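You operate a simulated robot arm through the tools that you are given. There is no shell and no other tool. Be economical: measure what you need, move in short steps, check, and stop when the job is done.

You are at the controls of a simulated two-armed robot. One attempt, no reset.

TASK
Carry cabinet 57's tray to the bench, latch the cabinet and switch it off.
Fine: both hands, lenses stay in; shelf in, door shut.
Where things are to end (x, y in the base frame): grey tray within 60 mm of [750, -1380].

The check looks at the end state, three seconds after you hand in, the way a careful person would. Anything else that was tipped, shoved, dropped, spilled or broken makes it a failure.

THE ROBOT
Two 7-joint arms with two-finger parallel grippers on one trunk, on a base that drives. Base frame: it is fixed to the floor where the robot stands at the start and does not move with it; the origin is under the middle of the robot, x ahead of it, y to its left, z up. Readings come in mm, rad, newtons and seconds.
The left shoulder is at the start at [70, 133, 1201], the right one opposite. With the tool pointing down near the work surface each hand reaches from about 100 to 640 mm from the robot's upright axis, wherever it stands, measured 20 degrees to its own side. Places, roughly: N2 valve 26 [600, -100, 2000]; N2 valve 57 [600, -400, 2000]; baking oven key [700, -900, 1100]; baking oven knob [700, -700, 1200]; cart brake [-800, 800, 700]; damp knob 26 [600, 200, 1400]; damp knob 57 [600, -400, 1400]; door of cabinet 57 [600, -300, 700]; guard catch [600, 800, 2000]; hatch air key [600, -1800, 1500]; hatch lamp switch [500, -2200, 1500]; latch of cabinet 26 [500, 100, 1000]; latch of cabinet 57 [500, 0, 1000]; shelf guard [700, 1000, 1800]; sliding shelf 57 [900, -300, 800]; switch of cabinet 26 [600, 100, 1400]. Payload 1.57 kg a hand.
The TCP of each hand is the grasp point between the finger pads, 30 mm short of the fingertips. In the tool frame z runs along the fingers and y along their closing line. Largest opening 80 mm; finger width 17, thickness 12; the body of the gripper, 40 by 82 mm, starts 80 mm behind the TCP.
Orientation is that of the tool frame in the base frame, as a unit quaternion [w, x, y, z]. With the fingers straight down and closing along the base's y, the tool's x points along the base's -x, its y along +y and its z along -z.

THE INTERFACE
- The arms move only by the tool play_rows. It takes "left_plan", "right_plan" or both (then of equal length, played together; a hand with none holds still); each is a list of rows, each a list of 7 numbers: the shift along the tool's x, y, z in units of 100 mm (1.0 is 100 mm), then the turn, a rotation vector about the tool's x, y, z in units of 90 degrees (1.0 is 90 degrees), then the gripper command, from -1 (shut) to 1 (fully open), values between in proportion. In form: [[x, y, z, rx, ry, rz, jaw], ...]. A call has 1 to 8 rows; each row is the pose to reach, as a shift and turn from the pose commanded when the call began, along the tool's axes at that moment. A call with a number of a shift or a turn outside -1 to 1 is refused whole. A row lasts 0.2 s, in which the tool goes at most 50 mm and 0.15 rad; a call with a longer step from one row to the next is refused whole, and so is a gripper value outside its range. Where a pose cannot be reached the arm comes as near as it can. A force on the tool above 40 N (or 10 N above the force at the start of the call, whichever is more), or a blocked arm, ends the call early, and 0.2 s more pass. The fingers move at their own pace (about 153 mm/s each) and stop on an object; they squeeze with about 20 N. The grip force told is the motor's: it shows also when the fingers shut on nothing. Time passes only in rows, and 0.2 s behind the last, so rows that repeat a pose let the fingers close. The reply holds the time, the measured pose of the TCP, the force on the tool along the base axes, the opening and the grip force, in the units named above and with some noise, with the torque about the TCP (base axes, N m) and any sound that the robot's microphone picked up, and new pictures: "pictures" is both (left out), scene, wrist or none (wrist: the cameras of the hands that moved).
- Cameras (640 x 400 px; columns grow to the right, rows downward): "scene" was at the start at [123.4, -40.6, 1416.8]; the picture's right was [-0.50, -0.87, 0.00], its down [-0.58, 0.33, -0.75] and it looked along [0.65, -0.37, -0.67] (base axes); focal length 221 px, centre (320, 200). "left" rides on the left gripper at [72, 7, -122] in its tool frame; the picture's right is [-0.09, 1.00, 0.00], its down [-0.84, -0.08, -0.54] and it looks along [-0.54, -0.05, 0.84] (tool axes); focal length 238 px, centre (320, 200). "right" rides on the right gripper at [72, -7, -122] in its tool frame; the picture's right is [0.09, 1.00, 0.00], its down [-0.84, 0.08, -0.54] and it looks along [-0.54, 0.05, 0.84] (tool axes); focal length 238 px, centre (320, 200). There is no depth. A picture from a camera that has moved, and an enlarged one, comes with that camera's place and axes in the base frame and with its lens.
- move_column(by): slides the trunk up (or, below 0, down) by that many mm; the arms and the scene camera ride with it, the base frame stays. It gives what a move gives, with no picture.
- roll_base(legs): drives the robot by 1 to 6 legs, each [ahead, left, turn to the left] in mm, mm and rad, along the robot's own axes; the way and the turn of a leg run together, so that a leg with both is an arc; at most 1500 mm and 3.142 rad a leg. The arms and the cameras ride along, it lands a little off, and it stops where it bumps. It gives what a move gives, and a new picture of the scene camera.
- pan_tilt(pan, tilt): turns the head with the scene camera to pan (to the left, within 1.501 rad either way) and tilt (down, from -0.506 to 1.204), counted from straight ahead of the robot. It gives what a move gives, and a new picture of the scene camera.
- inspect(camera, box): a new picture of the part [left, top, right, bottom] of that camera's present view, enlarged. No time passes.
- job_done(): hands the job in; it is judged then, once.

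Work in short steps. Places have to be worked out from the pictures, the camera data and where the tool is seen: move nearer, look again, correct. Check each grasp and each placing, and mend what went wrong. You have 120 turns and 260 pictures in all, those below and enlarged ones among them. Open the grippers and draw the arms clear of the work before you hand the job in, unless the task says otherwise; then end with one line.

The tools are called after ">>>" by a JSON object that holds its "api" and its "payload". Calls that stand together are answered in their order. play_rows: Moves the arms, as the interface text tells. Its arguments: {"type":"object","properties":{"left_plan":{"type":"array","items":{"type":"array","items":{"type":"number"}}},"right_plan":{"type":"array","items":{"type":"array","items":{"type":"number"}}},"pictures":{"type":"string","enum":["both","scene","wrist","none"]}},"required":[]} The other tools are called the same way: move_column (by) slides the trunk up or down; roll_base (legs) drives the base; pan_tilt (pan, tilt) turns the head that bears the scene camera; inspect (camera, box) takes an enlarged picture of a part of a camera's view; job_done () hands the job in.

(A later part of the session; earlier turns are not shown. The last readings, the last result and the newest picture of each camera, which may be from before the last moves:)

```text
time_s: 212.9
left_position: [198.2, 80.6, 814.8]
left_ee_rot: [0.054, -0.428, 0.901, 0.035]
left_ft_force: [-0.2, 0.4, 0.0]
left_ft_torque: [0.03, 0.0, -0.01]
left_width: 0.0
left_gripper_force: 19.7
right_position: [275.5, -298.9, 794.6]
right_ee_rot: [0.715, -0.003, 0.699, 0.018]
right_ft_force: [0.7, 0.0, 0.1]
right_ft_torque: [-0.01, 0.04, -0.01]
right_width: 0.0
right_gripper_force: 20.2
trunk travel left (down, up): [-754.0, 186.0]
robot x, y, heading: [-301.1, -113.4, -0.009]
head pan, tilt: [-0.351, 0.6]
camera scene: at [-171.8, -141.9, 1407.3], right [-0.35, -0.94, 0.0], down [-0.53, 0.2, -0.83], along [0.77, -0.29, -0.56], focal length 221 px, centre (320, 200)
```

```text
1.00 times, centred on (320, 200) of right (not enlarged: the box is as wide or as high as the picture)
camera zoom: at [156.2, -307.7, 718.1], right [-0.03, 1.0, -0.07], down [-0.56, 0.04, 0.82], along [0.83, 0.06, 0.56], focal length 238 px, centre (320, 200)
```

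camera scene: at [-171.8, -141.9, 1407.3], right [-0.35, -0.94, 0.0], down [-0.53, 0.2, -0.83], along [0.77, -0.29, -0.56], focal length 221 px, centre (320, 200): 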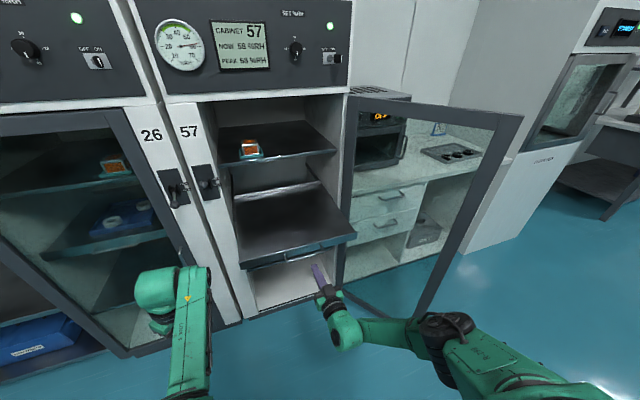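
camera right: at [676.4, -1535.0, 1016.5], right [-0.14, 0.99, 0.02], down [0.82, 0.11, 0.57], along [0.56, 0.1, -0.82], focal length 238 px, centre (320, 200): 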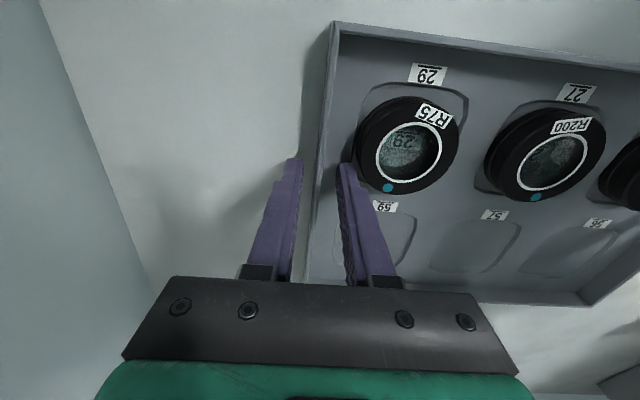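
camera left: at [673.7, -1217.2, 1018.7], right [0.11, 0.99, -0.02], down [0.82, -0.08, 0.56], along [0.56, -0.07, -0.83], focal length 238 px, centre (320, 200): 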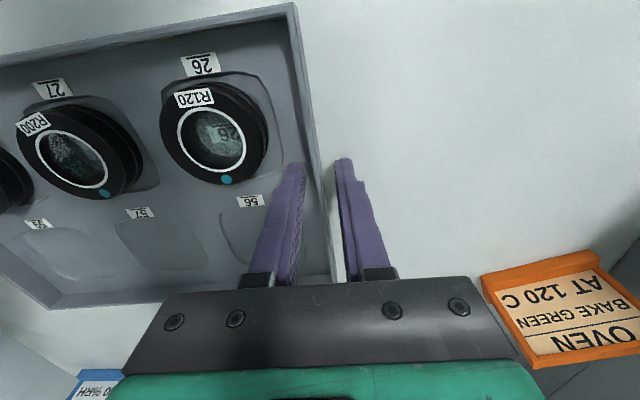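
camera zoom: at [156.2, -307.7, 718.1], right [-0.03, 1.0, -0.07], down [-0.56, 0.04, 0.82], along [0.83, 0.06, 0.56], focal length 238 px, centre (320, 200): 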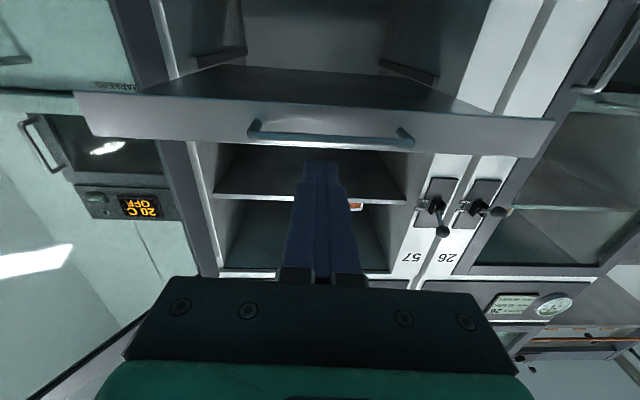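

Bar at z about 785. I lower 8 mm and push with the arm first, extending 95 mm gently.

>>> {"api": "move_column", "payload": {"by": -8}}

>>> {"api": "play_rows", "payload": {"right_plan": [[0, 0, 0.15, 0, 0, 0, -1], [0, 0, 0.3, 0, 0, 0, -1], [0, 0, 0.42, 0, 0, 0, -1], [0, 0, 0.52, 0, 0, 0, -1], [0, 0, 0.62, 0, 0, 0, -1], [0, 0, 0.72, 0, 0, 0, -1], [0, 0, 0.83, 0, 0, 0, -1], [0, 0, 0.95, 0, 0, 0, -1]], "pictures": "scene"}}

```text
time_s: 213.5
left_position: [200.5, 82.0, 808.2]
left_ee_rot: [0.055, -0.428, 0.902, 0.034]
left_ft_force: [1.1, -0.1, 0.8]
left_ft_torque: [0.0, 0.02, -0.01]
left_width: 0.0
left_gripper_force: 19.8
right_position: [275.9, -299.6, 785.4]
right_ee_rot: [0.716, -0.001, 0.698, 0.018]
right_ft_force: [0.0, 0.2, -0.3]
right_ft_torque: [-0.02, -0.01, -0.02]
right_width: 0.0
right_gripper_force: 19.7
trunk travel left (down, up): [-746.0, 194.0]
robot x, y, heading: [-305.6, -112.5, -0.008]
head pan, tilt: [-0.351, 0.6]
```

```text
time_s: 215.3
left_position: [200.4, 82.7, 806.7]
left_ee_rot: [0.055, -0.428, 0.902, 0.034]
left_ft_force: [0.1, -0.7, -0.1]
left_ft_torque: [0.01, 0.0, 0.01]
left_width: 0.2
left_gripper_force: 20.1
right_position: [349.5, -288.2, 811.8]
right_ee_rot: [0.715, -0.002, 0.699, 0.019]
right_ft_force: [0.3, -0.3, -0.4]
right_ft_torque: [0.04, -0.01, -0.01]
right_width: 0.1
right_gripper_force: 19.9
right hand out of reach, approached as far as the arm can: row 4, 5, 6, 7, 8
trunk travel left (down, up): [-746.0, 194.0]
robot x, y, heading: [-306.8, -114.4, -0.01]
head pan, tilt: [-0.351, 0.6]
camera scene: at [-171.5, -142.3, 1399.3], right [-0.35, -0.94, 0.0], down [-0.53, 0.2, -0.82], along [0.77, -0.29, -0.57], focal length 221 px, centre (320, 200)
```

scene: 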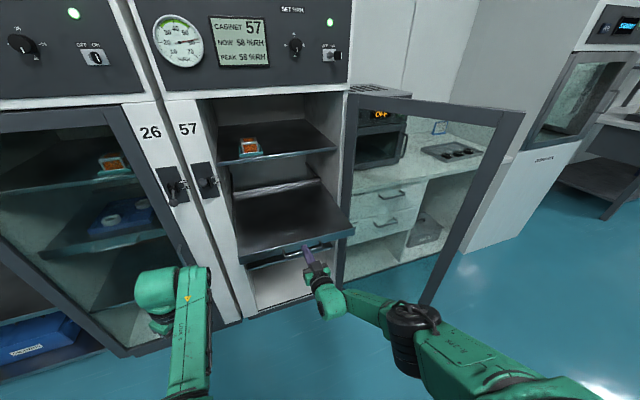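

The arm rose because it's at its reach limit so low. I retract, lower the trunk 200 mm and raise the hand relative to it.

>>> {"api": "play_rows", "payload": {"right_plan": [[0, 0, -0.3, 0, 0, 0, -1], [0, 0, -0.6, 0, 0, 0, -1], [0, 0, -0.7, 0, 0, 0, -1]], "pictures": "none"}}

>>> {"api": "move_column", "payload": {"by": -200}}

>>> {"api": "play_rows", "payload": {"right_plan": [[-0.2, 0, 0, 0, 0, 0, -1], [-0.4, 0, 0, 0, 0, 0, -1], [-0.6, 0, 0, 0, 0, 0, -1], [-0.8, 0, 0, 0, 0, 0, -1], [-1.0, 0, 0, 0, 0, 0, -1]], "pictures": "none"}}

```text
time_s: 216.1
left_position: [200.2, 82.2, 807.0]
left_ee_rot: [0.054, -0.427, 0.902, 0.034]
left_ft_force: [-0.7, 0.3, 1.4]
left_ft_torque: [-0.02, 0.0, 0.01]
left_width: 0.0
left_gripper_force: 20.1
right_position: [279.7, -291.7, 811.3]
right_ee_rot: [0.716, -0.002, 0.698, 0.019]
right_ft_force: [0.5, -0.5, 0.7]
right_ft_torque: [0.03, 0.0, 0.0]
right_width: 0.1
right_gripper_force: 19.8
trunk travel left (down, up): [-746.0, 194.0]
robot x, y, heading: [-304.5, -112.7, -0.01]
head pan, tilt: [-0.351, 0.6]
```

```text
time_s: 218.2
left_position: [200.3, 81.5, 607.9]
left_ee_rot: [0.053, -0.429, 0.901, 0.034]
left_ft_force: [-0.6, -0.7, -0.1]
left_ft_torque: [0.03, -0.03, -0.03]
left_width: 0.0
left_gripper_force: 20.3
right_position: [279.3, -291.2, 612.1]
right_ee_rot: [0.716, -0.002, 0.698, 0.018]
right_ft_force: [-0.5, 0.7, -0.2]
right_ft_torque: [0.0, -0.01, -0.01]
right_width: 0.0
right_gripper_force: 20.5
trunk travel left (down, up): [-546.0, 394.0]
robot x, y, heading: [-304.0, -111.8, -0.008]
head pan, tilt: [-0.351, 0.6]
```

```text
time_s: 219.4
left_position: [199.2, 80.6, 608.2]
left_ee_rot: [0.055, -0.427, 0.902, 0.034]
left_ft_force: [0.0, -0.5, 0.6]
left_ft_torque: [0.01, 0.0, -0.02]
left_width: 0.1
left_gripper_force: 20.0
right_position: [276.0, -292.6, 711.2]
right_ee_rot: [0.715, -0.003, 0.698, 0.018]
right_ft_force: [-1.2, 0.2, 0.2]
right_ft_torque: [0.02, -0.03, -0.03]
right_width: 0.2
right_gripper_force: 19.6
trunk travel left (down, up): [-546.0, 394.0]
robot x, y, heading: [-303.7, -112.5, -0.008]
head pan, tilt: [-0.351, 0.6]
```

Now raise the last 73 mm to z about 784 and push forward.

>>> {"api": "play_rows", "payload": {"right_plan": [[-0.2, 0, 0, 0, 0, 0, -1], [-0.4, 0, 0, 0, 0, 0, -1], [-0.6, 0, 0, 0, 0, 0, -1], [-0.73, 0, 0, 0, 0, 0, -1]], "pictures": "none"}}

>>> {"api": "play_rows", "payload": {"right_plan": [[0, 0, 0.15, 0, 0, 0, -1], [0, 0, 0.3, 0, 0, 0, -1], [0, 0, 0.42, 0, 0, 0, -1], [0, 0, 0.52, 0, 0, 0, -1], [0, 0, 0.62, 0, 0, 0, -1], [0, 0, 0.72, 0, 0, 0, -1], [0, 0, 0.83, 0, 0, 0, -1], [0, 0, 0.95, 0, 0, 0, -1]], "pictures": "both"}}

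```text
time_s: 220.4
left_position: [198.3, 82.9, 607.2]
left_ee_rot: [0.055, -0.427, 0.902, 0.035]
left_ft_force: [0.5, 0.6, 0.1]
left_ft_torque: [0.01, 0.0, 0.02]
left_width: 0.0
left_gripper_force: 20.6
right_position: [274.1, -296.0, 783.0]
right_ee_rot: [0.716, -0.001, 0.698, 0.018]
right_ft_force: [0.3, 0.3, -0.4]
right_ft_torque: [0.01, 0.05, 0.06]
right_width: 0.0
right_gripper_force: 20.2
trunk travel left (down, up): [-546.0, 394.0]
robot x, y, heading: [-303.7, -112.4, -0.008]
head pan, tilt: [-0.351, 0.6]
```

```text
time_s: 222.2
left_position: [198.7, 82.1, 609.0]
left_ee_rot: [0.054, -0.428, 0.901, 0.035]
left_ft_force: [-0.5, 0.4, 0.7]
left_ft_torque: [0.0, -0.01, -0.01]
left_width: 0.0
left_gripper_force: 20.3
right_position: [370.7, -293.3, 784.8]
right_ee_rot: [0.715, -0.001, 0.699, 0.017]
right_ft_force: [0.1, 0.4, -0.9]
right_ft_torque: [0.0, 0.0, 0.02]
right_width: 0.0
right_gripper_force: 20.5
trunk travel left (down, up): [-546.0, 394.0]
robot x, y, heading: [-303.3, -111.3, -0.006]
head pan, tilt: [-0.351, 0.6]
camera scene: at [-171.5, -142.0, 1199.3], right [-0.35, -0.94, 0.0], down [-0.53, 0.2, -0.82], along [0.77, -0.29, -0.57], focal length 221 px, centre (320, 200)
camera right: at [250.0, -300.9, 709.6], right [-0.03, 1.0, -0.07], down [-0.56, 0.04, 0.82], along [0.83, 0.06, 0.56], focal length 238 px, centre (320, 200)
```

scene: 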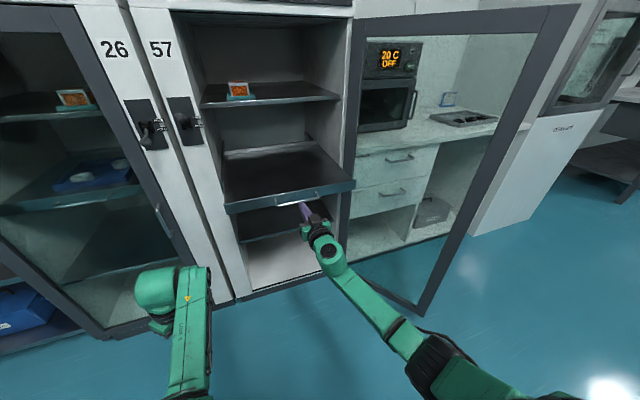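
right: 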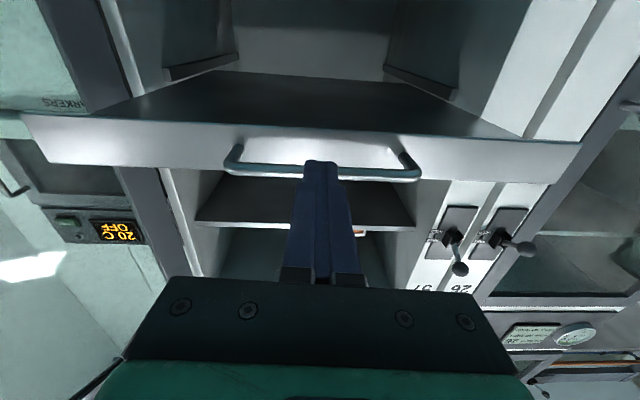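

The fist is at the bar. I push the shelf in with short base moves.

>>> {"api": "roll_base", "payload": {"legs": [[80, 0, 0]]}}

>>> {"api": "roll_base", "payload": {"legs": [[70, 0, 0]]}}

>>> {"api": "inspect", "payload": {"camera": "right", "box": [0, 0, 640, 400]}}

```text
time_s: 223.3
left_position: [277.4, 81.1, 608.3]
left_ee_rot: [0.055, -0.427, 0.902, 0.035]
left_ft_force: [1.6, -0.1, 0.0]
left_ft_torque: [0.01, 0.04, -0.01]
left_width: 0.2
left_gripper_force: 19.5
right_position: [449.0, -295.1, 784.1]
right_ee_rot: [0.715, -0.001, 0.699, 0.018]
right_ft_force: [0.1, 0.3, -0.1]
right_ft_torque: [-0.03, -0.05, 0.0]
right_width: 0.0
right_gripper_force: 19.5
trunk travel left (down, up): [-546.0, 394.0]
robot x, y, heading: [-227.5, -115.2, -0.012]
head pan, tilt: [-0.351, 0.6]
camera scene: at [-91.9, -143.2, 1199.2], right [-0.35, -0.94, 0.0], down [-0.53, 0.2, -0.82], along [0.77, -0.29, -0.57], focal length 221 px, centre (320, 200)
```

scene: 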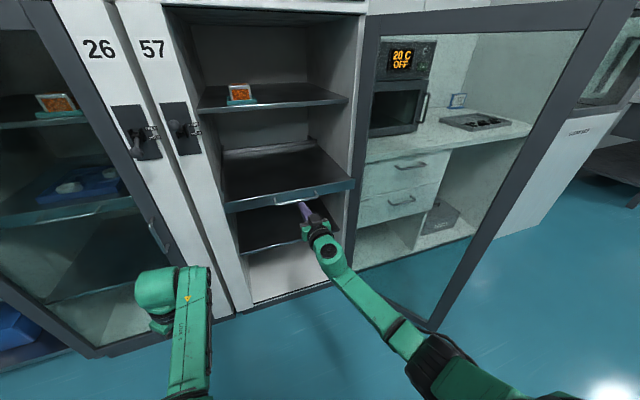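

```text
time_s: 224.3
left_position: [348.9, 80.7, 607.1]
left_ee_rot: [0.054, -0.428, 0.902, 0.035]
left_ft_force: [-0.1, -0.1, 0.1]
left_ft_torque: [0.02, 0.03, -0.01]
left_width: 0.0
left_gripper_force: 19.7
right_position: [518.5, -295.8, 784.4]
right_ee_rot: [0.715, -0.002, 0.699, 0.019]
right_ft_force: [0.1, 0.2, -0.1]
right_ft_torque: [-0.03, -0.02, 0.02]
right_width: 0.0
right_gripper_force: 20.0
trunk travel left (down, up): [-546.0, 394.0]
robot x, y, heading: [-158.0, -113.0, -0.005]
head pan, tilt: [-0.351, 0.6]
camera scene: at [-21.9, -143.7, 1199.1], right [-0.35, -0.94, 0.0], down [-0.53, 0.2, -0.82], along [0.77, -0.29, -0.57], focal length 221 px, centre (320, 200)
```

scene: 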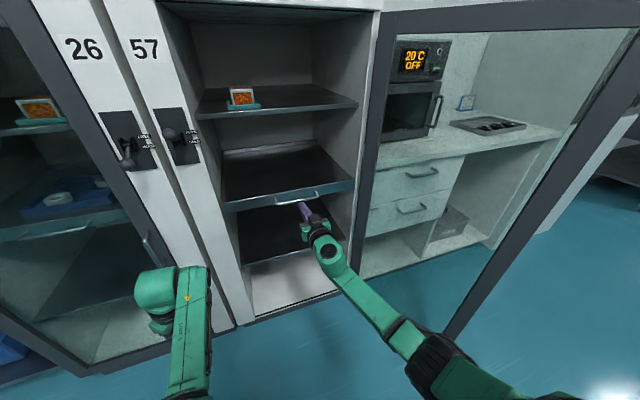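

```text
1.00 times, centred on (320, 200) of right (not enlarged: the box is as wide or as high as the picture)
camera zoom: at [398.9, -302.6, 708.9], right [-0.03, 1.0, -0.07], down [-0.56, 0.04, 0.83], along [0.83, 0.06, 0.56], focal length 238 px, centre (320, 200)
```

zoom: 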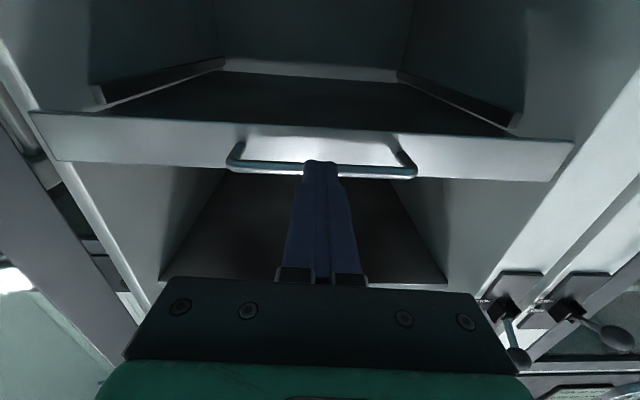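

Sliding smoothly. I push 60 mm more by base, then finish gently with the arm until it stops.

>>> {"api": "roll_base", "payload": {"legs": [[60, 0, 0]]}}

>>> {"api": "play_rows", "payload": {"right_plan": [[0, 0, 0.05, 0, 0, 0, -1], [0, 0, 0.1, 0, 0, 0, -1], [0, 0, 0.15, 0, 0, 0, -1], [0, 0, 0.2, 0, 0, 0, -1], [0, 0, 0.25, 0, 0, 0, -1], [0, 0, 0.3, 0, 0, 0, -1]], "pictures": "both"}}

```text
time_s: 225.2
left_position: [406.2, 79.8, 607.0]
left_ee_rot: [0.055, -0.427, 0.902, 0.034]
left_ft_force: [0.0, 0.3, 0.0]
left_ft_torque: [0.01, 0.01, 0.0]
left_width: 0.3
left_gripper_force: 19.8
right_position: [576.7, -295.3, 784.4]
right_ee_rot: [0.715, -0.002, 0.699, 0.019]
right_ft_force: [-0.3, -0.2, 0.2]
right_ft_torque: [0.01, -0.02, 0.0]
right_width: 0.1
right_gripper_force: 19.7
trunk travel left (down, up): [-546.0, 394.0]
robot x, y, heading: [-100.1, -116.0, -0.008]
head pan, tilt: [-0.351, 0.6]
camera scene: at [36.1, -144.1, 1199.1], right [-0.35, -0.94, 0.0], down [-0.53, 0.2, -0.82], along [0.77, -0.29, -0.57], focal length 221 px, centre (320, 200)
```

scene: 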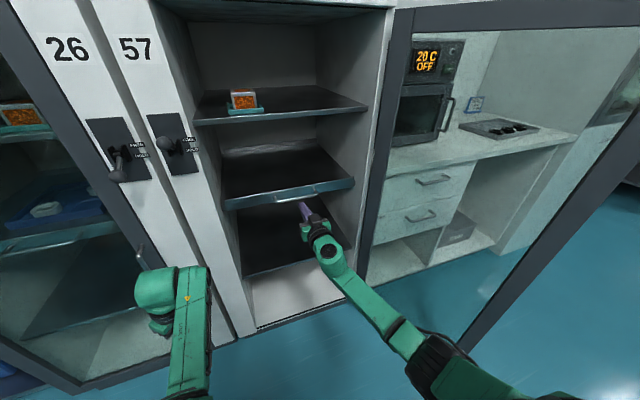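

```text
time_s: 226.6
left_position: [400.8, 79.3, 611.3]
left_ee_rot: [0.058, -0.426, 0.902, 0.034]
left_ft_force: [0.0, 0.8, 0.2]
left_ft_torque: [-0.02, 0.01, 0.01]
left_width: 0.2
left_gripper_force: 19.6
right_position: [597.5, -294.1, 784.9]
right_ee_rot: [0.714, -0.004, 0.699, 0.019]
right_ft_force: [-23.6, -1.7, 3.3]
right_ft_torque: [0.02, -0.26, -0.23]
right_width: 0.0
right_gripper_force: 20.1
trunk travel left (down, up): [-546.0, 394.0]
robot x, y, heading: [-98.4, -114.9, -0.013]
head pan, tilt: [-0.351, 0.6]
stopped in row 6 (right hand): the force on the tool passed its limit at 47 N (the readings are from after the stop); the commanded pose is now the measured one
camera scene: at [27.4, -144.3, 1200.2], right [-0.35, -0.94, 0.0], down [-0.52, 0.2, -0.83], along [0.77, -0.29, -0.56], focal length 221 px, centre (320, 200)
camera right: at [477.3, -302.9, 709.7], right [-0.03, 1.0, -0.07], down [-0.56, 0.04, 0.83], along [0.83, 0.06, 0.56], focal length 238 px, centre (320, 200)
```

scene: 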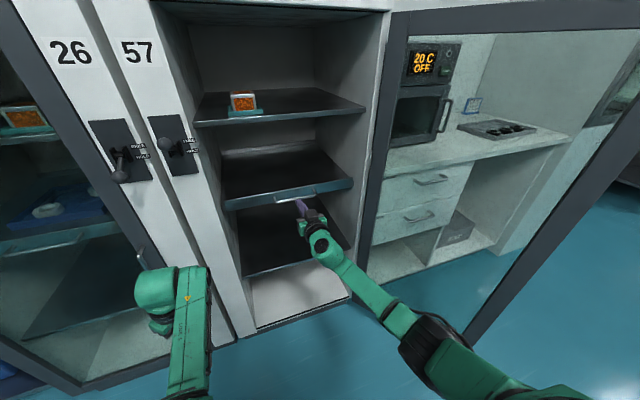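
right: 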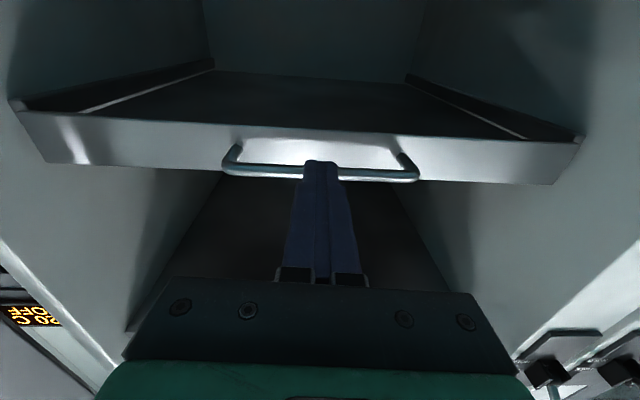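

The shelf is fully in against its stop. Now for the door: I back off, fold the right hand in and swing the left hand outward so it stays clear of the door's sweep.

>>> {"api": "roll_base", "payload": {"legs": [[-205, 0, 0]]}}

>>> {"api": "play_rows", "payload": {"left_plan": [[-0.12, 0.1, 0, 0, 0, 0, -1], [-0.25, 0.2, 0, 0, 0, 0, -1], [-0.38, 0.3, 0, 0, 0, 0, -1], [-0.5, 0.4, 0, 0, 0, 0, -1], [-0.62, 0.5, 0, 0, 0, 0, -1], [-0.77, 0.63, 0, 0, 0, 0, -1]], "right_plan": [[0, 0, -0.2, 0, 0, 0, -1], [0, 0, -0.4, 0, 0, 0, -1], [0, 0, -0.6, 0, 0, 0, -1], [0, 0, -0.8, 0, 0, 0, -1], [0, 0, -0.9, 0, 0, 0, -1], [0, 0, -1.0, 0, 0, 0, -1]], "pictures": "none"}}

>>> {"api": "play_rows", "payload": {"left_plan": [[-0.12, 0.1, 0, 0, 0, 0, -1], [-0.25, 0.2, 0, 0, 0, 0, -1], [-0.38, 0.3, 0, 0, 0, 0, -1], [-0.5, 0.4, 0, 0, 0, 0, -1], [-0.62, 0.5, 0, 0, 0, 0, -1], [-0.77, 0.63, 0, 0, 0, 0, -1]], "right_plan": [[0, 0, -0.2, 0, 0, 0, -1], [0, 0, -0.4, 0, 0, 0, -1], [0, 0, -0.6, 0, 0, 0, -1], [0, 0, -0.8, 0, 0, 0, -1], [0, 0, -0.9, 0, 0, 0, -1], [0, 0, -1.0, 0, 0, 0, -1]], "pictures": "none"}}

>>> {"api": "play_rows", "payload": {"left_plan": [[-0.12, 0.1, 0, 0, 0, 0, -1], [-0.25, 0.2, 0, 0, 0, 0, -1], [-0.38, 0.3, 0, 0, 0, 0, -1], [-0.5, 0.4, 0, 0, 0, 0, -1], [-0.62, 0.5, 0, 0, 0, 0, -1], [-0.77, 0.63, 0, 0, 0, 0, -1]], "right_plan": [[0, 0, -0.2, 0, 0, 0, -1], [0, 0, -0.4, 0, 0, 0, -1], [0, 0, -0.6, 0, 0, 0, -1], [0, 0, -0.8, 0, 0, 0, -1], [0, 0, -0.9, 0, 0, 0, -1], [0, 0, -1.0, 0, 0, 0, -1]], "pictures": "scene"}}

```text
time_s: 228.2
left_position: [204.1, 82.9, 608.0]
left_ee_rot: [0.055, -0.427, 0.902, 0.034]
left_ft_force: [-0.1, 0.0, -0.5]
left_ft_torque: [0.01, -0.03, 0.0]
left_width: 0.0
left_gripper_force: 20.4
right_position: [400.2, -292.6, 781.0]
right_ee_rot: [0.712, -0.004, 0.702, 0.018]
right_ft_force: [-0.7, -0.3, 0.2]
right_ft_torque: [-0.01, 0.0, 0.01]
right_width: 0.0
right_gripper_force: 20.3
trunk travel left (down, up): [-546.0, 394.0]
robot x, y, heading: [-299.7, -114.1, -0.014]
head pan, tilt: [-0.351, 0.6]
camera scene: at [-167.6, -142.2, 1199.4], right [-0.35, -0.94, 0.0], down [-0.53, 0.2, -0.83], along [0.77, -0.29, -0.56], focal length 221 px, centre (320, 200)
```

scene: 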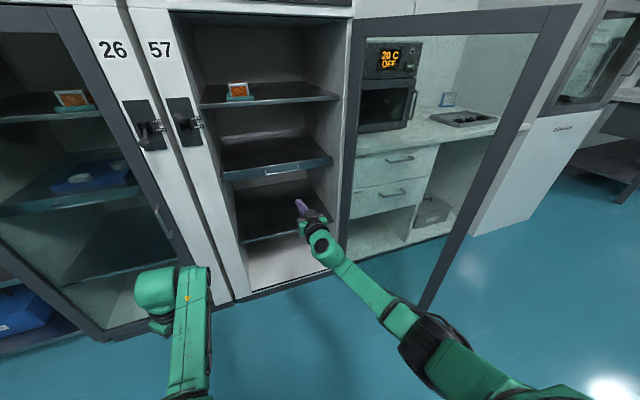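

```text
time_s: 229.6
left_position: [204.4, 179.4, 621.6]
left_ee_rot: [0.054, -0.426, 0.903, 0.033]
left_ft_force: [0.3, -1.5, 0.4]
left_ft_torque: [0.0, 0.02, 0.01]
left_width: 0.0
left_gripper_force: 20.3
right_position: [298.3, -296.8, 778.6]
right_ee_rot: [0.713, -0.002, 0.701, 0.017]
right_ft_force: [0.6, 0.0, -0.1]
right_ft_torque: [-0.01, -0.01, 0.01]
right_width: 0.0
right_gripper_force: 19.4
trunk travel left (down, up): [-546.0, 394.0]
robot x, y, heading: [-298.8, -112.0, -0.019]
head pan, tilt: [-0.351, 0.6]
```

```text
time_s: 231.0
left_position: [204.7, 279.1, 630.8]
left_ee_rot: [0.055, -0.427, 0.902, 0.035]
left_ft_force: [0.3, -0.4, -0.9]
left_ft_torque: [0.01, 0.0, -0.01]
left_width: 0.0
left_gripper_force: 19.7
right_position: [200.4, -298.1, 779.2]
right_ee_rot: [0.713, -0.003, 0.701, 0.018]
right_ft_force: [0.9, 0.4, -0.2]
right_ft_torque: [-0.03, -0.01, -0.01]
right_width: 0.0
right_gripper_force: 19.8
trunk travel left (down, up): [-546.0, 394.0]
robot x, y, heading: [-300.4, -111.8, -0.012]
head pan, tilt: [-0.351, 0.6]
```

```text
time_s: 232.4
left_position: [204.1, 378.6, 640.7]
left_ee_rot: [0.055, -0.426, 0.902, 0.035]
left_ft_force: [0.7, 0.3, -0.4]
left_ft_torque: [-0.03, -0.03, 0.0]
left_width: 0.0
left_gripper_force: 19.5
right_position: [101.6, -301.7, 776.0]
right_ee_rot: [0.712, -0.004, 0.701, 0.016]
right_ft_force: [-0.1, -1.3, 0.0]
right_ft_torque: [-0.04, -0.01, -0.02]
right_width: 0.0
right_gripper_force: 20.1
trunk travel left (down, up): [-546.0, 394.0]
robot x, y, heading: [-302.8, -110.0, -0.011]
head pan, tilt: [-0.351, 0.6]
camera scene: at [-167.3, -141.7, 1199.3], right [-0.35, -0.94, 0.0], down [-0.53, 0.2, -0.83], along [0.77, -0.29, -0.56], focal length 221 px, centre (320, 200)
```

scene: 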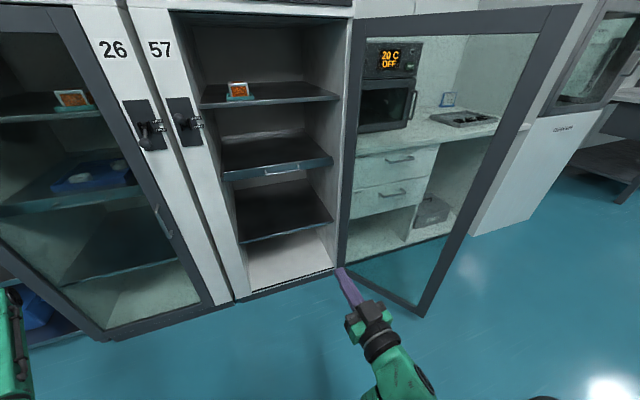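

Both arms are set. I back 40 mm, strafe right 580 mm so the right hand is beyond the door's edge, and extend it forward on the door's outer side.

>>> {"api": "roll_base", "payload": {"legs": [[-40, 0, 0], [0, -585, 0]]}}

>>> {"api": "play_rows", "payload": {"right_plan": [[0, 0, 0.2, 0, 0, 0, -1], [0, 0, 0.4, 0, 0, 0, -1], [0, 0, 0.6, 0, 0, 0, -1], [0, 0, 0.8, 0, 0, 0, -1], [0, 0, 1.0, 0, 0, 0, -1]], "pictures": "both"}}

```text
time_s: 236.2
left_position: [156.4, -213.0, 640.9]
left_ee_rot: [0.054, -0.43, 0.901, 0.035]
left_ft_force: [0.7, 0.0, -0.5]
left_ft_torque: [0.03, 0.01, -0.01]
left_width: 0.0
left_gripper_force: 20.4
right_position: [57.4, -893.9, 774.5]
right_ee_rot: [0.712, -0.005, 0.701, 0.02]
right_ft_force: [0.0, 0.2, -0.7]
right_ft_torque: [0.01, -0.01, 0.02]
right_width: 0.2
right_gripper_force: 20.0
trunk travel left (down, up): [-546.0, 394.0]
robot x, y, heading: [-344.2, -705.2, -0.01]
head pan, tilt: [-0.351, 0.6]
camera scene: at [-211.1, -735.6, 1199.3], right [-0.35, -0.94, 0.0], down [-0.53, 0.2, -0.82], along [0.77, -0.29, -0.57], focal length 221 px, centre (320, 200)
```

scene: 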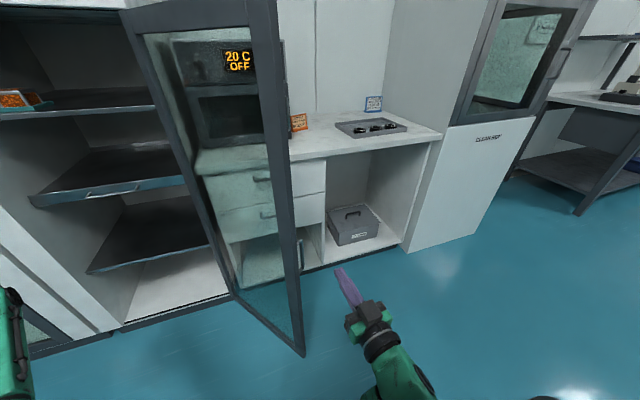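

```text
time_s: 237.4
left_position: [158.5, -213.1, 640.9]
left_ee_rot: [0.055, -0.429, 0.901, 0.034]
left_ft_force: [-0.2, 0.4, 0.7]
left_ft_torque: [-0.01, -0.01, -0.03]
left_width: 0.0
left_gripper_force: 20.0
right_position: [156.9, -890.7, 776.5]
right_ee_rot: [0.712, -0.005, 0.702, 0.019]
right_ft_force: [0.3, 0.0, -0.1]
right_ft_torque: [-0.02, 0.01, -0.02]
right_width: 0.1
right_gripper_force: 20.5
trunk travel left (down, up): [-546.0, 394.0]
robot x, y, heading: [-345.1, -706.5, -0.005]
head pan, tilt: [-0.351, 0.6]
camera scene: at [-210.5, -735.2, 1199.2], right [-0.35, -0.94, 0.0], down [-0.53, 0.2, -0.82], along [0.77, -0.29, -0.57], focal length 221 px, centre (320, 200)
camera right: at [36.6, -899.6, 702.0], right [-0.03, 1.0, -0.07], down [-0.56, 0.04, 0.83], along [0.83, 0.07, 0.55], focal length 238 px, centre (320, 200)
```

scene: 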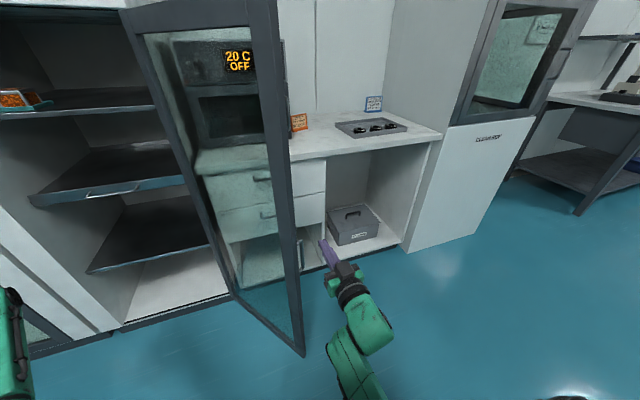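
right: 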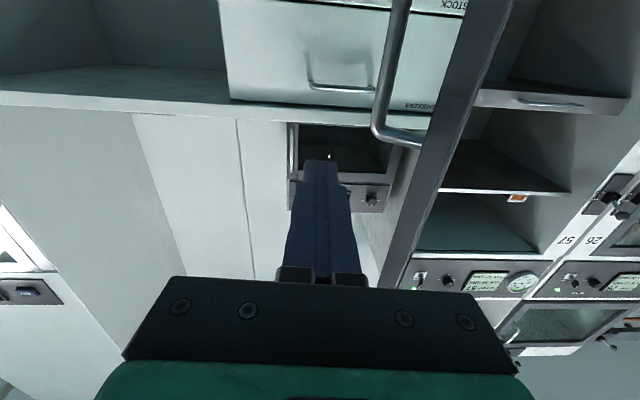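

The door's edge is at about [194,−805]; my hand is right of it. I extend 55 mm more and push left slowly against the outer stile.

>>> {"api": "play_rows", "payload": {"right_plan": [[0, 0, 0.25, 0, 0, 0, -1], [0, 0, 0.5, 0, 0, 0, -1], [0, 0.12, 0.55, 0, 0, 0, -1], [0, 0.24, 0.55, 0, 0, 0, -1], [0, 0.36, 0.53, 0, 0, 0, -1], [0, 0.5, 0.5, 0, 0, 0, -1], [0, 0.65, 0.46, 0, 0, 0, -1], [0, 0.8, 0.4, 0, 0, 0, -1]], "pictures": "none"}}

>>> {"api": "play_rows", "payload": {"right_plan": [[0, 0.1, -0.05, 0, 0, 0, -1], [0, 0.22, -0.11, 0, 0, 0, -1], [0, 0.35, -0.17, 0, 0, 0, -1], [0, 0.48, -0.22, 0, 0, 0, -1], [0, 0.61, -0.27, 0, 0, 0, -1], [0, 0.74, -0.32, 0, 0, 0, -1], [0, 0.87, -0.36, 0, 0, 0, -1], [0, 1.0, -0.4, 0, 0, 0, -1]], "pictures": "scene"}}

```text
time_s: 239.1
left_position: [158.2, -212.0, 639.4]
left_ee_rot: [0.055, -0.429, 0.901, 0.035]
left_ft_force: [-0.4, 0.0, -0.4]
left_ft_torque: [-0.01, 0.01, 0.04]
left_width: 0.0
left_gripper_force: 19.8
right_position: [201.7, -845.1, 774.9]
right_ee_rot: [0.714, -0.079, 0.695, -0.033]
right_ft_force: [-0.7, -0.2, 1.9]
right_ft_torque: [0.01, -0.02, -0.01]
right_width: 0.0
right_gripper_force: 20.1
trunk travel left (down, up): [-546.0, 394.0]
robot x, y, heading: [-344.9, -705.1, -0.009]
head pan, tilt: [-0.351, 0.6]
stopped in row 8 (right hand): the arm was blocked; the commanded pose is now the measured one
```

```text
time_s: 239.9
left_position: [157.8, -212.2, 641.0]
left_ee_rot: [0.055, -0.43, 0.9, 0.035]
left_ft_force: [0.2, -0.6, -0.1]
left_ft_torque: [0.0, 0.03, 0.0]
left_width: 0.0
left_gripper_force: 19.9
right_position: [182.4, -824.9, 774.9]
right_ee_rot: [0.722, -0.155, 0.67, -0.076]
right_ft_force: [1.4, 1.0, 10.3]
right_ft_torque: [0.09, -0.28, 0.03]
right_width: 0.0
right_gripper_force: 19.8
trunk travel left (down, up): [-546.0, 394.0]
robot x, y, heading: [-343.7, -708.1, -0.006]
head pan, tilt: [-0.351, 0.6]
stopped in row 4 (right hand): the arm was blocked; the commanded pose is now the measured one
camera scene: at [-211.5, -735.3, 1199.3], right [-0.35, -0.94, 0.0], down [-0.53, 0.2, -0.83], along [0.77, -0.29, -0.56], focal length 221 px, centre (320, 200)
```

scene: 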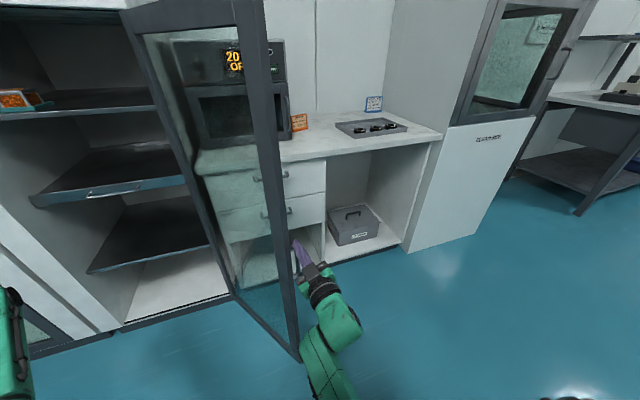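

The wrist contacts the door edge and begins to move it. I continue the push by strafing the base left gently.

>>> {"api": "roll_base", "payload": {"legs": [[-10, 100, 0]]}}

```text
time_s: 241.0
left_position: [151.7, -145.4, 641.1]
left_ee_rot: [0.056, -0.428, 0.901, 0.034]
left_ft_force: [0.1, 0.3, 0.2]
left_ft_torque: [-0.01, 0.01, -0.02]
left_width: 0.0
left_gripper_force: 19.7
right_position: [174.6, -761.9, 779.6]
right_ee_rot: [0.725, -0.15, 0.667, -0.083]
right_ft_force: [-4.3, -1.9, 6.3]
right_ft_torque: [0.01, 0.11, 0.06]
right_width: 0.0
right_gripper_force: 20.1
trunk travel left (down, up): [-546.0, 394.0]
robot x, y, heading: [-349.6, -638.3, -0.007]
head pan, tilt: [-0.351, 0.6]
stopped in leg 1: the force on the tool passed its limit at 80 N (the readings are from after the stop); the commanded pose is now the measured one
camera scene: at [-219.3, -666.7, 1199.4], right [-0.35, -0.94, 0.0], down [-0.53, 0.2, -0.83], along [0.77, -0.29, -0.56], focal length 221 px, centre (320, 200)
```

scene: 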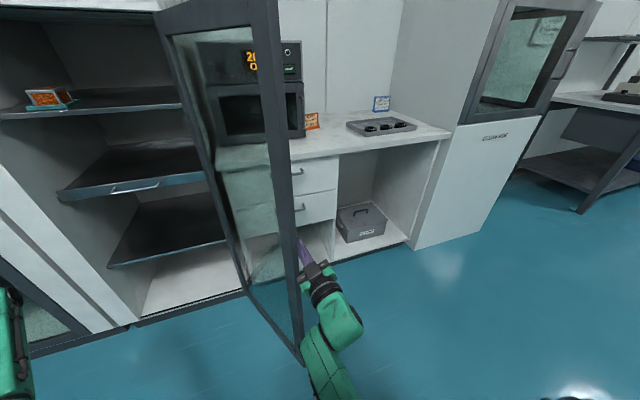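

The door is following. I repeat.

>>> {"api": "roll_base", "payload": {"legs": [[-12, 100, 0]]}}

>>> {"api": "roll_base", "payload": {"legs": [[0, 100, 0]]}}

```text
time_s: 242.2
left_position: [141.0, -44.0, 641.5]
left_ee_rot: [0.056, -0.428, 0.901, 0.034]
left_ft_force: [-0.7, 0.0, -0.1]
left_ft_torque: [-0.01, 0.0, -0.02]
left_width: 0.0
left_gripper_force: 20.5
right_position: [164.1, -661.9, 781.2]
right_ee_rot: [0.726, -0.152, 0.666, -0.082]
right_ft_force: [-1.6, -0.7, 21.2]
right_ft_torque: [0.09, 0.64, -0.01]
right_width: 0.0
right_gripper_force: 20.1
trunk travel left (down, up): [-546.0, 394.0]
robot x, y, heading: [-364.6, -541.6, -0.007]
head pan, tilt: [-0.351, 0.6]
camera scene: at [-231.9, -565.6, 1200.0], right [-0.35, -0.94, 0.0], down [-0.53, 0.2, -0.83], along [0.77, -0.29, -0.56], focal length 221 px, centre (320, 200)
```

scene: 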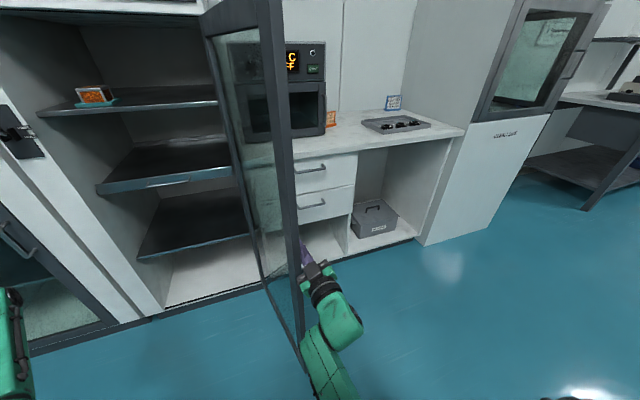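

```text
time_s: 243.3
left_position: [138.6, 58.3, 641.5]
left_ee_rot: [0.055, -0.43, 0.901, 0.033]
left_ft_force: [-0.1, -0.3, 0.7]
left_ft_torque: [-0.01, -0.01, -0.02]
left_width: 0.3
left_gripper_force: 20.0
right_position: [165.3, -558.0, 780.6]
right_ee_rot: [0.727, -0.153, 0.665, -0.08]
right_ft_force: [-3.0, 0.1, 18.7]
right_ft_torque: [0.11, 0.89, -0.02]
right_width: 0.1
right_gripper_force: 19.7
trunk travel left (down, up): [-546.0, 394.0]
robot x, y, heading: [-358.9, -435.6, -0.004]
head pan, tilt: [-0.351, 0.6]
camera scene: at [-230.8, -464.2, 1199.9], right [-0.35, -0.94, 0.0], down [-0.53, 0.2, -0.83], along [0.78, -0.29, -0.56], focal length 221 px, centre (320, 200)
```

scene: 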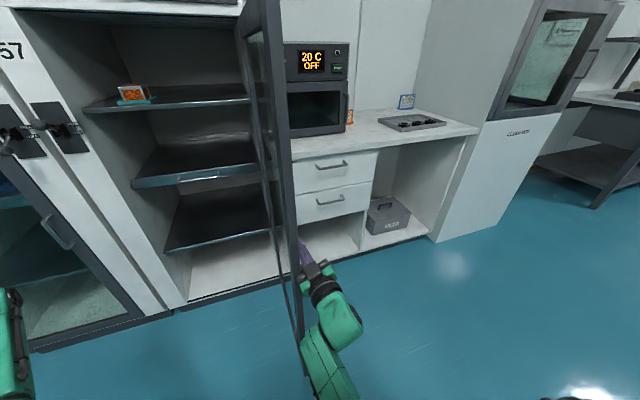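

About 88° now. I continue with a forward component as the arc turns inward.

>>> {"api": "roll_base", "payload": {"legs": [[12, 95, 0], [25, 90, 0]]}}

>>> {"api": "roll_base", "payload": {"legs": [[45, 85, 0], [60, 75, 0]]}}

```text
time_s: 245.2
left_position: [180.2, 239.8, 639.4]
left_ee_rot: [0.055, -0.429, 0.901, 0.034]
left_ft_force: [0.5, 0.0, -1.1]
left_ft_torque: [0.02, 0.0, -0.02]
left_width: 0.0
left_gripper_force: 19.9
right_position: [204.4, -374.6, 779.4]
right_ee_rot: [0.725, -0.153, 0.666, -0.081]
right_ft_force: [0.7, -0.7, 0.4]
right_ft_torque: [0.03, -0.01, -0.03]
right_width: 0.0
right_gripper_force: 20.0
trunk travel left (down, up): [-546.0, 394.0]
robot x, y, heading: [-322.8, -254.4, -0.008]
head pan, tilt: [-0.351, 0.6]
camera scene: at [-188.6, -281.9, 1199.3], right [-0.35, -0.94, 0.0], down [-0.53, 0.2, -0.83], along [0.77, -0.29, -0.56], focal length 221 px, centre (320, 200)
```

scene: 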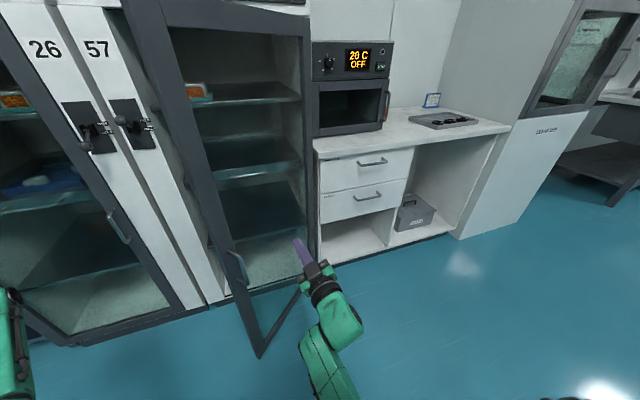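

```text
time_s: 247.0
left_position: [289.3, 400.7, 641.0]
left_ee_rot: [0.054, -0.429, 0.901, 0.035]
left_ft_force: [-1.1, 0.3, -0.9]
left_ft_torque: [-0.05, 0.0, 0.0]
left_width: 0.2
left_gripper_force: 19.6
right_position: [315.3, -215.9, 778.5]
right_ee_rot: [0.725, -0.152, 0.666, -0.082]
right_ft_force: [-0.4, 0.6, -0.2]
right_ft_torque: [-0.01, 0.03, -0.06]
right_width: 0.0
right_gripper_force: 20.2
trunk travel left (down, up): [-546.0, 394.0]
robot x, y, heading: [-213.1, -94.8, -0.01]
head pan, tilt: [-0.351, 0.6]
camera scene: at [-79.5, -122.1, 1199.3], right [-0.35, -0.94, 0.0], down [-0.53, 0.2, -0.82], along [0.77, -0.29, -0.57], focal length 221 px, centre (320, 200)
```

scene: 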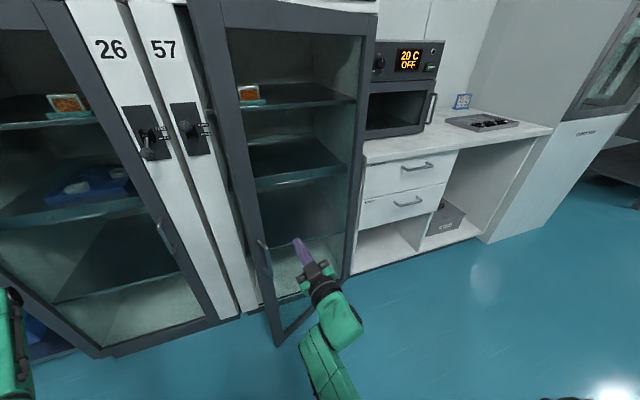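

The door swung to about 24° open. I raise 15 mm, shift left 100 mm behind its stile, and push it forward.

>>> {"api": "move_column", "payload": {"by": 18}}

>>> {"api": "roll_base", "payload": {"legs": [[0, 100, 0], [100, 0, 0]]}}

>>> {"api": "play_rows", "payload": {"right_plan": [[0, 0, 0.12, 0, 0, 0, -1], [0, 0, 0.24, 0, 0, 0, -1], [0, 0, 0.36, 0, 0, 0, -1], [0, 0, 0.48, 0, 0, 0, -1], [0, 0, 0.6, 0, 0, 0, -1], [0, 0, 0.72, 0, 0, 0, -1], [0, 0, 0.84, 0, 0, 0, -1], [0, 0, 0.95, 0, 0, 0, -1]], "pictures": "both"}}

```text
time_s: 247.7
left_position: [288.7, 398.7, 658.2]
left_ee_rot: [0.054, -0.429, 0.901, 0.034]
left_ft_force: [0.2, 0.4, 0.0]
left_ft_torque: [0.01, 0.01, -0.02]
left_width: 0.2
left_gripper_force: 19.3
right_position: [313.7, -215.3, 798.7]
right_ee_rot: [0.725, -0.152, 0.666, -0.081]
right_ft_force: [-0.2, -0.5, 0.5]
right_ft_torque: [0.0, 0.01, 0.04]
right_width: 0.0
right_gripper_force: 20.1
trunk travel left (down, up): [-564.0, 376.0]
robot x, y, heading: [-212.7, -91.5, -0.013]
head pan, tilt: [-0.351, 0.6]
```

```text
time_s: 249.6
left_position: [391.8, 494.4, 658.1]
left_ee_rot: [0.055, -0.426, 0.902, 0.034]
left_ft_force: [0.2, 0.2, 0.1]
left_ft_torque: [0.01, 0.0, -0.01]
left_width: 0.1
left_gripper_force: 19.5
right_position: [415.0, -122.4, 798.0]
right_ee_rot: [0.725, -0.15, 0.667, -0.083]
right_ft_force: [-0.2, 0.0, -0.7]
right_ft_torque: [0.02, -0.03, 0.01]
right_width: 0.2
right_gripper_force: 20.0
trunk travel left (down, up): [-564.0, 376.0]
robot x, y, heading: [-117.4, 2.6, -0.01]
head pan, tilt: [-0.351, 0.6]
camera scene: at [21.5, -27.4, 1217.2], right [-0.35, -0.94, 0.0], down [-0.53, 0.2, -0.82], along [0.77, -0.29, -0.57], focal length 221 px, centre (320, 200)
```

scene: 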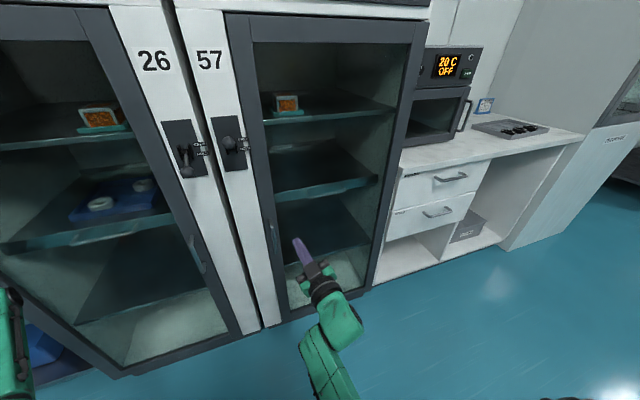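

```text
time_s: 251.4
left_position: [393.5, 493.2, 658.6]
left_ee_rot: [0.055, -0.427, 0.902, 0.035]
left_ft_force: [0.3, 0.5, -0.1]
left_ft_torque: [-0.06, -0.01, 0.01]
left_width: 0.0
left_gripper_force: 20.2
right_position: [508.5, -126.8, 790.6]
right_ee_rot: [0.715, -0.171, 0.67, -0.104]
right_ft_force: [-0.5, -0.8, 0.6]
right_ft_torque: [0.03, -0.01, 0.02]
right_width: 0.1
right_gripper_force: 19.9
trunk travel left (down, up): [-564.0, 376.0]
robot x, y, heading: [-112.0, -2.9, -0.008]
head pan, tilt: [-0.351, 0.6]
camera scene: at [20.9, -27.1, 1217.3], right [-0.35, -0.94, 0.0], down [-0.53, 0.2, -0.82], along [0.77, -0.29, -0.57], focal length 221 px, centre (320, 200)
camera right: at [393.3, -173.1, 721.0], right [-0.07, 0.88, -0.47], down [-0.61, 0.33, 0.72], along [0.79, 0.34, 0.52], focal length 238 px, centre (320, 200)
```

scene: 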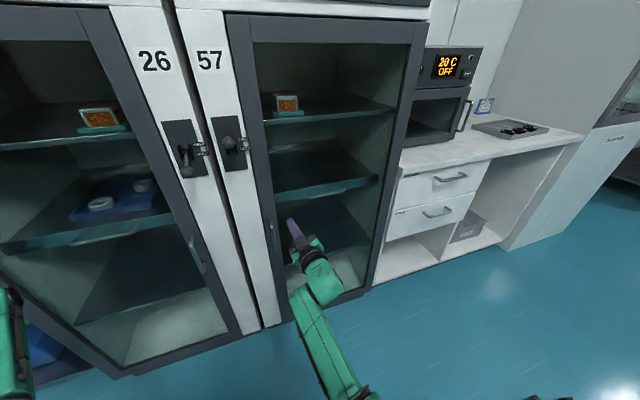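
right: 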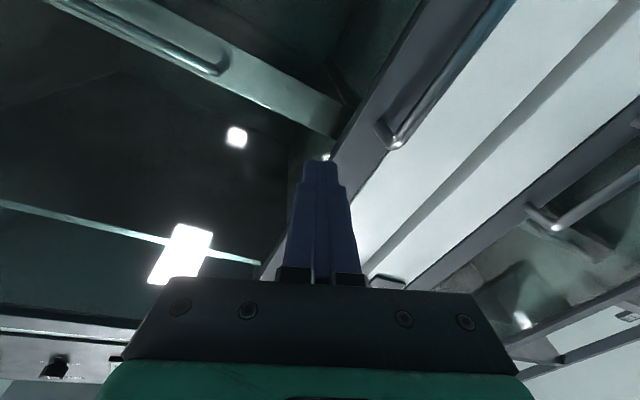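

The door seems shut by its own swing. I shift 38 mm left onto the stile and press to make sure.

>>> {"api": "roll_base", "payload": {"legs": [[0, 38, 0]]}}

>>> {"api": "play_rows", "payload": {"right_plan": [[0, 0, 0.12, 0, 0, 0, -1], [0, 0, 0.24, 0, 0, 0, -1], [0, 0, 0.36, 0, 0, 0, -1], [0, 0, 0.46, 0, 0, 0, -1], [0, 0, 0.54, 0, 0, 0, -1], [0, 0, 0.62, 0, 0, 0, -1], [0, 0, 0.7, 0, 0, 0, -1], [0, 0, 0.78, 0, 0, 0, -1]], "pictures": "both"}}

```text
time_s: 252.2
left_position: [392.6, 529.7, 657.3]
left_ee_rot: [0.054, -0.426, 0.902, 0.034]
left_ft_force: [0.2, 0.7, 0.4]
left_ft_torque: [0.01, 0.01, -0.03]
left_width: 0.0
left_gripper_force: 19.5
right_position: [509.6, -91.4, 794.9]
right_ee_rot: [0.717, -0.17, 0.668, -0.106]
right_ft_force: [-0.6, -0.1, 0.0]
right_ft_torque: [0.04, 0.01, -0.02]
right_width: 0.0
right_gripper_force: 20.0
trunk travel left (down, up): [-564.0, 376.0]
robot x, y, heading: [-113.4, 34.3, -0.011]
head pan, tilt: [-0.351, 0.6]
camera scene: at [20.9, 9.7, 1217.3], right [-0.35, -0.94, 0.0], down [-0.53, 0.2, -0.83], along [0.77, -0.29, -0.56], focal length 221 px, centre (320, 200)
```

scene: 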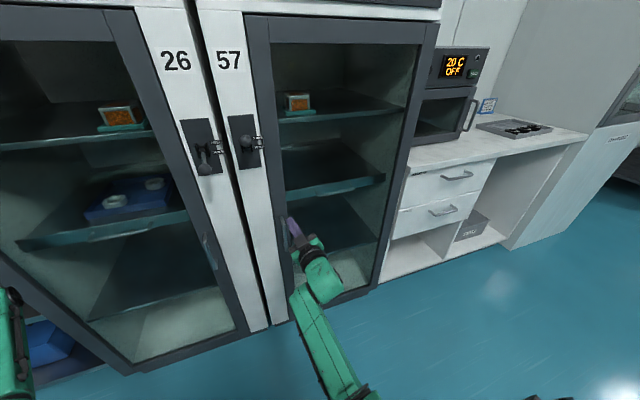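

```text
time_s: 253.8
left_position: [386.7, 530.1, 661.1]
left_ee_rot: [0.057, -0.425, 0.903, 0.033]
left_ft_force: [0.4, 0.7, 0.3]
left_ft_torque: [-0.03, -0.01, 0.01]
left_width: 0.1
left_gripper_force: 20.2
right_position: [569.7, -109.8, 793.5]
right_ee_rot: [0.709, -0.18, 0.669, -0.131]
right_ft_force: [-33.1, 1.9, -0.7]
right_ft_torque: [0.0, 0.01, -0.25]
right_width: 0.1
right_gripper_force: 19.9
trunk travel left (down, up): [-564.0, 376.0]
robot x, y, heading: [-113.8, 38.8, -0.011]
head pan, tilt: [-0.351, 0.6]
stopped in row 7 (right hand): the force on the tool passed its limit at 47 N (the readings are from after the stop); the commanded pose is now the measured one
camera scene: at [12.6, 10.1, 1218.2], right [-0.36, -0.93, 0.0], down [-0.52, 0.2, -0.83], along [0.77, -0.29, -0.56], focal length 221 px, centre (320, 200)
camera right: at [453.8, -155.9, 726.2], right [-0.05, 0.86, -0.51], down [-0.6, 0.38, 0.7], along [0.8, 0.34, 0.5], focal length 238 px, centre (320, 200)
```

scene: 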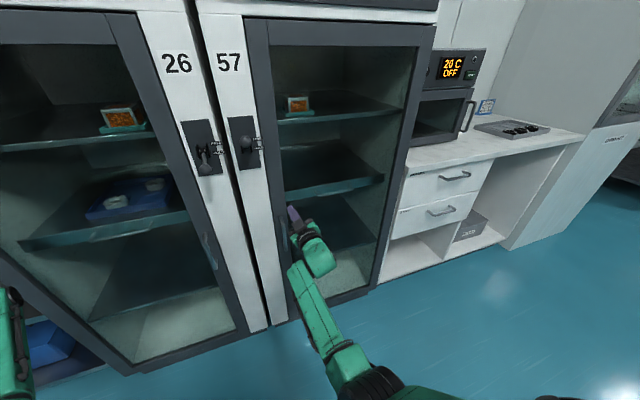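
right: 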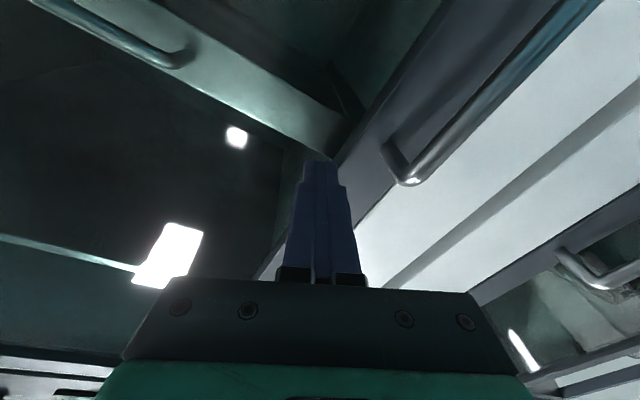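

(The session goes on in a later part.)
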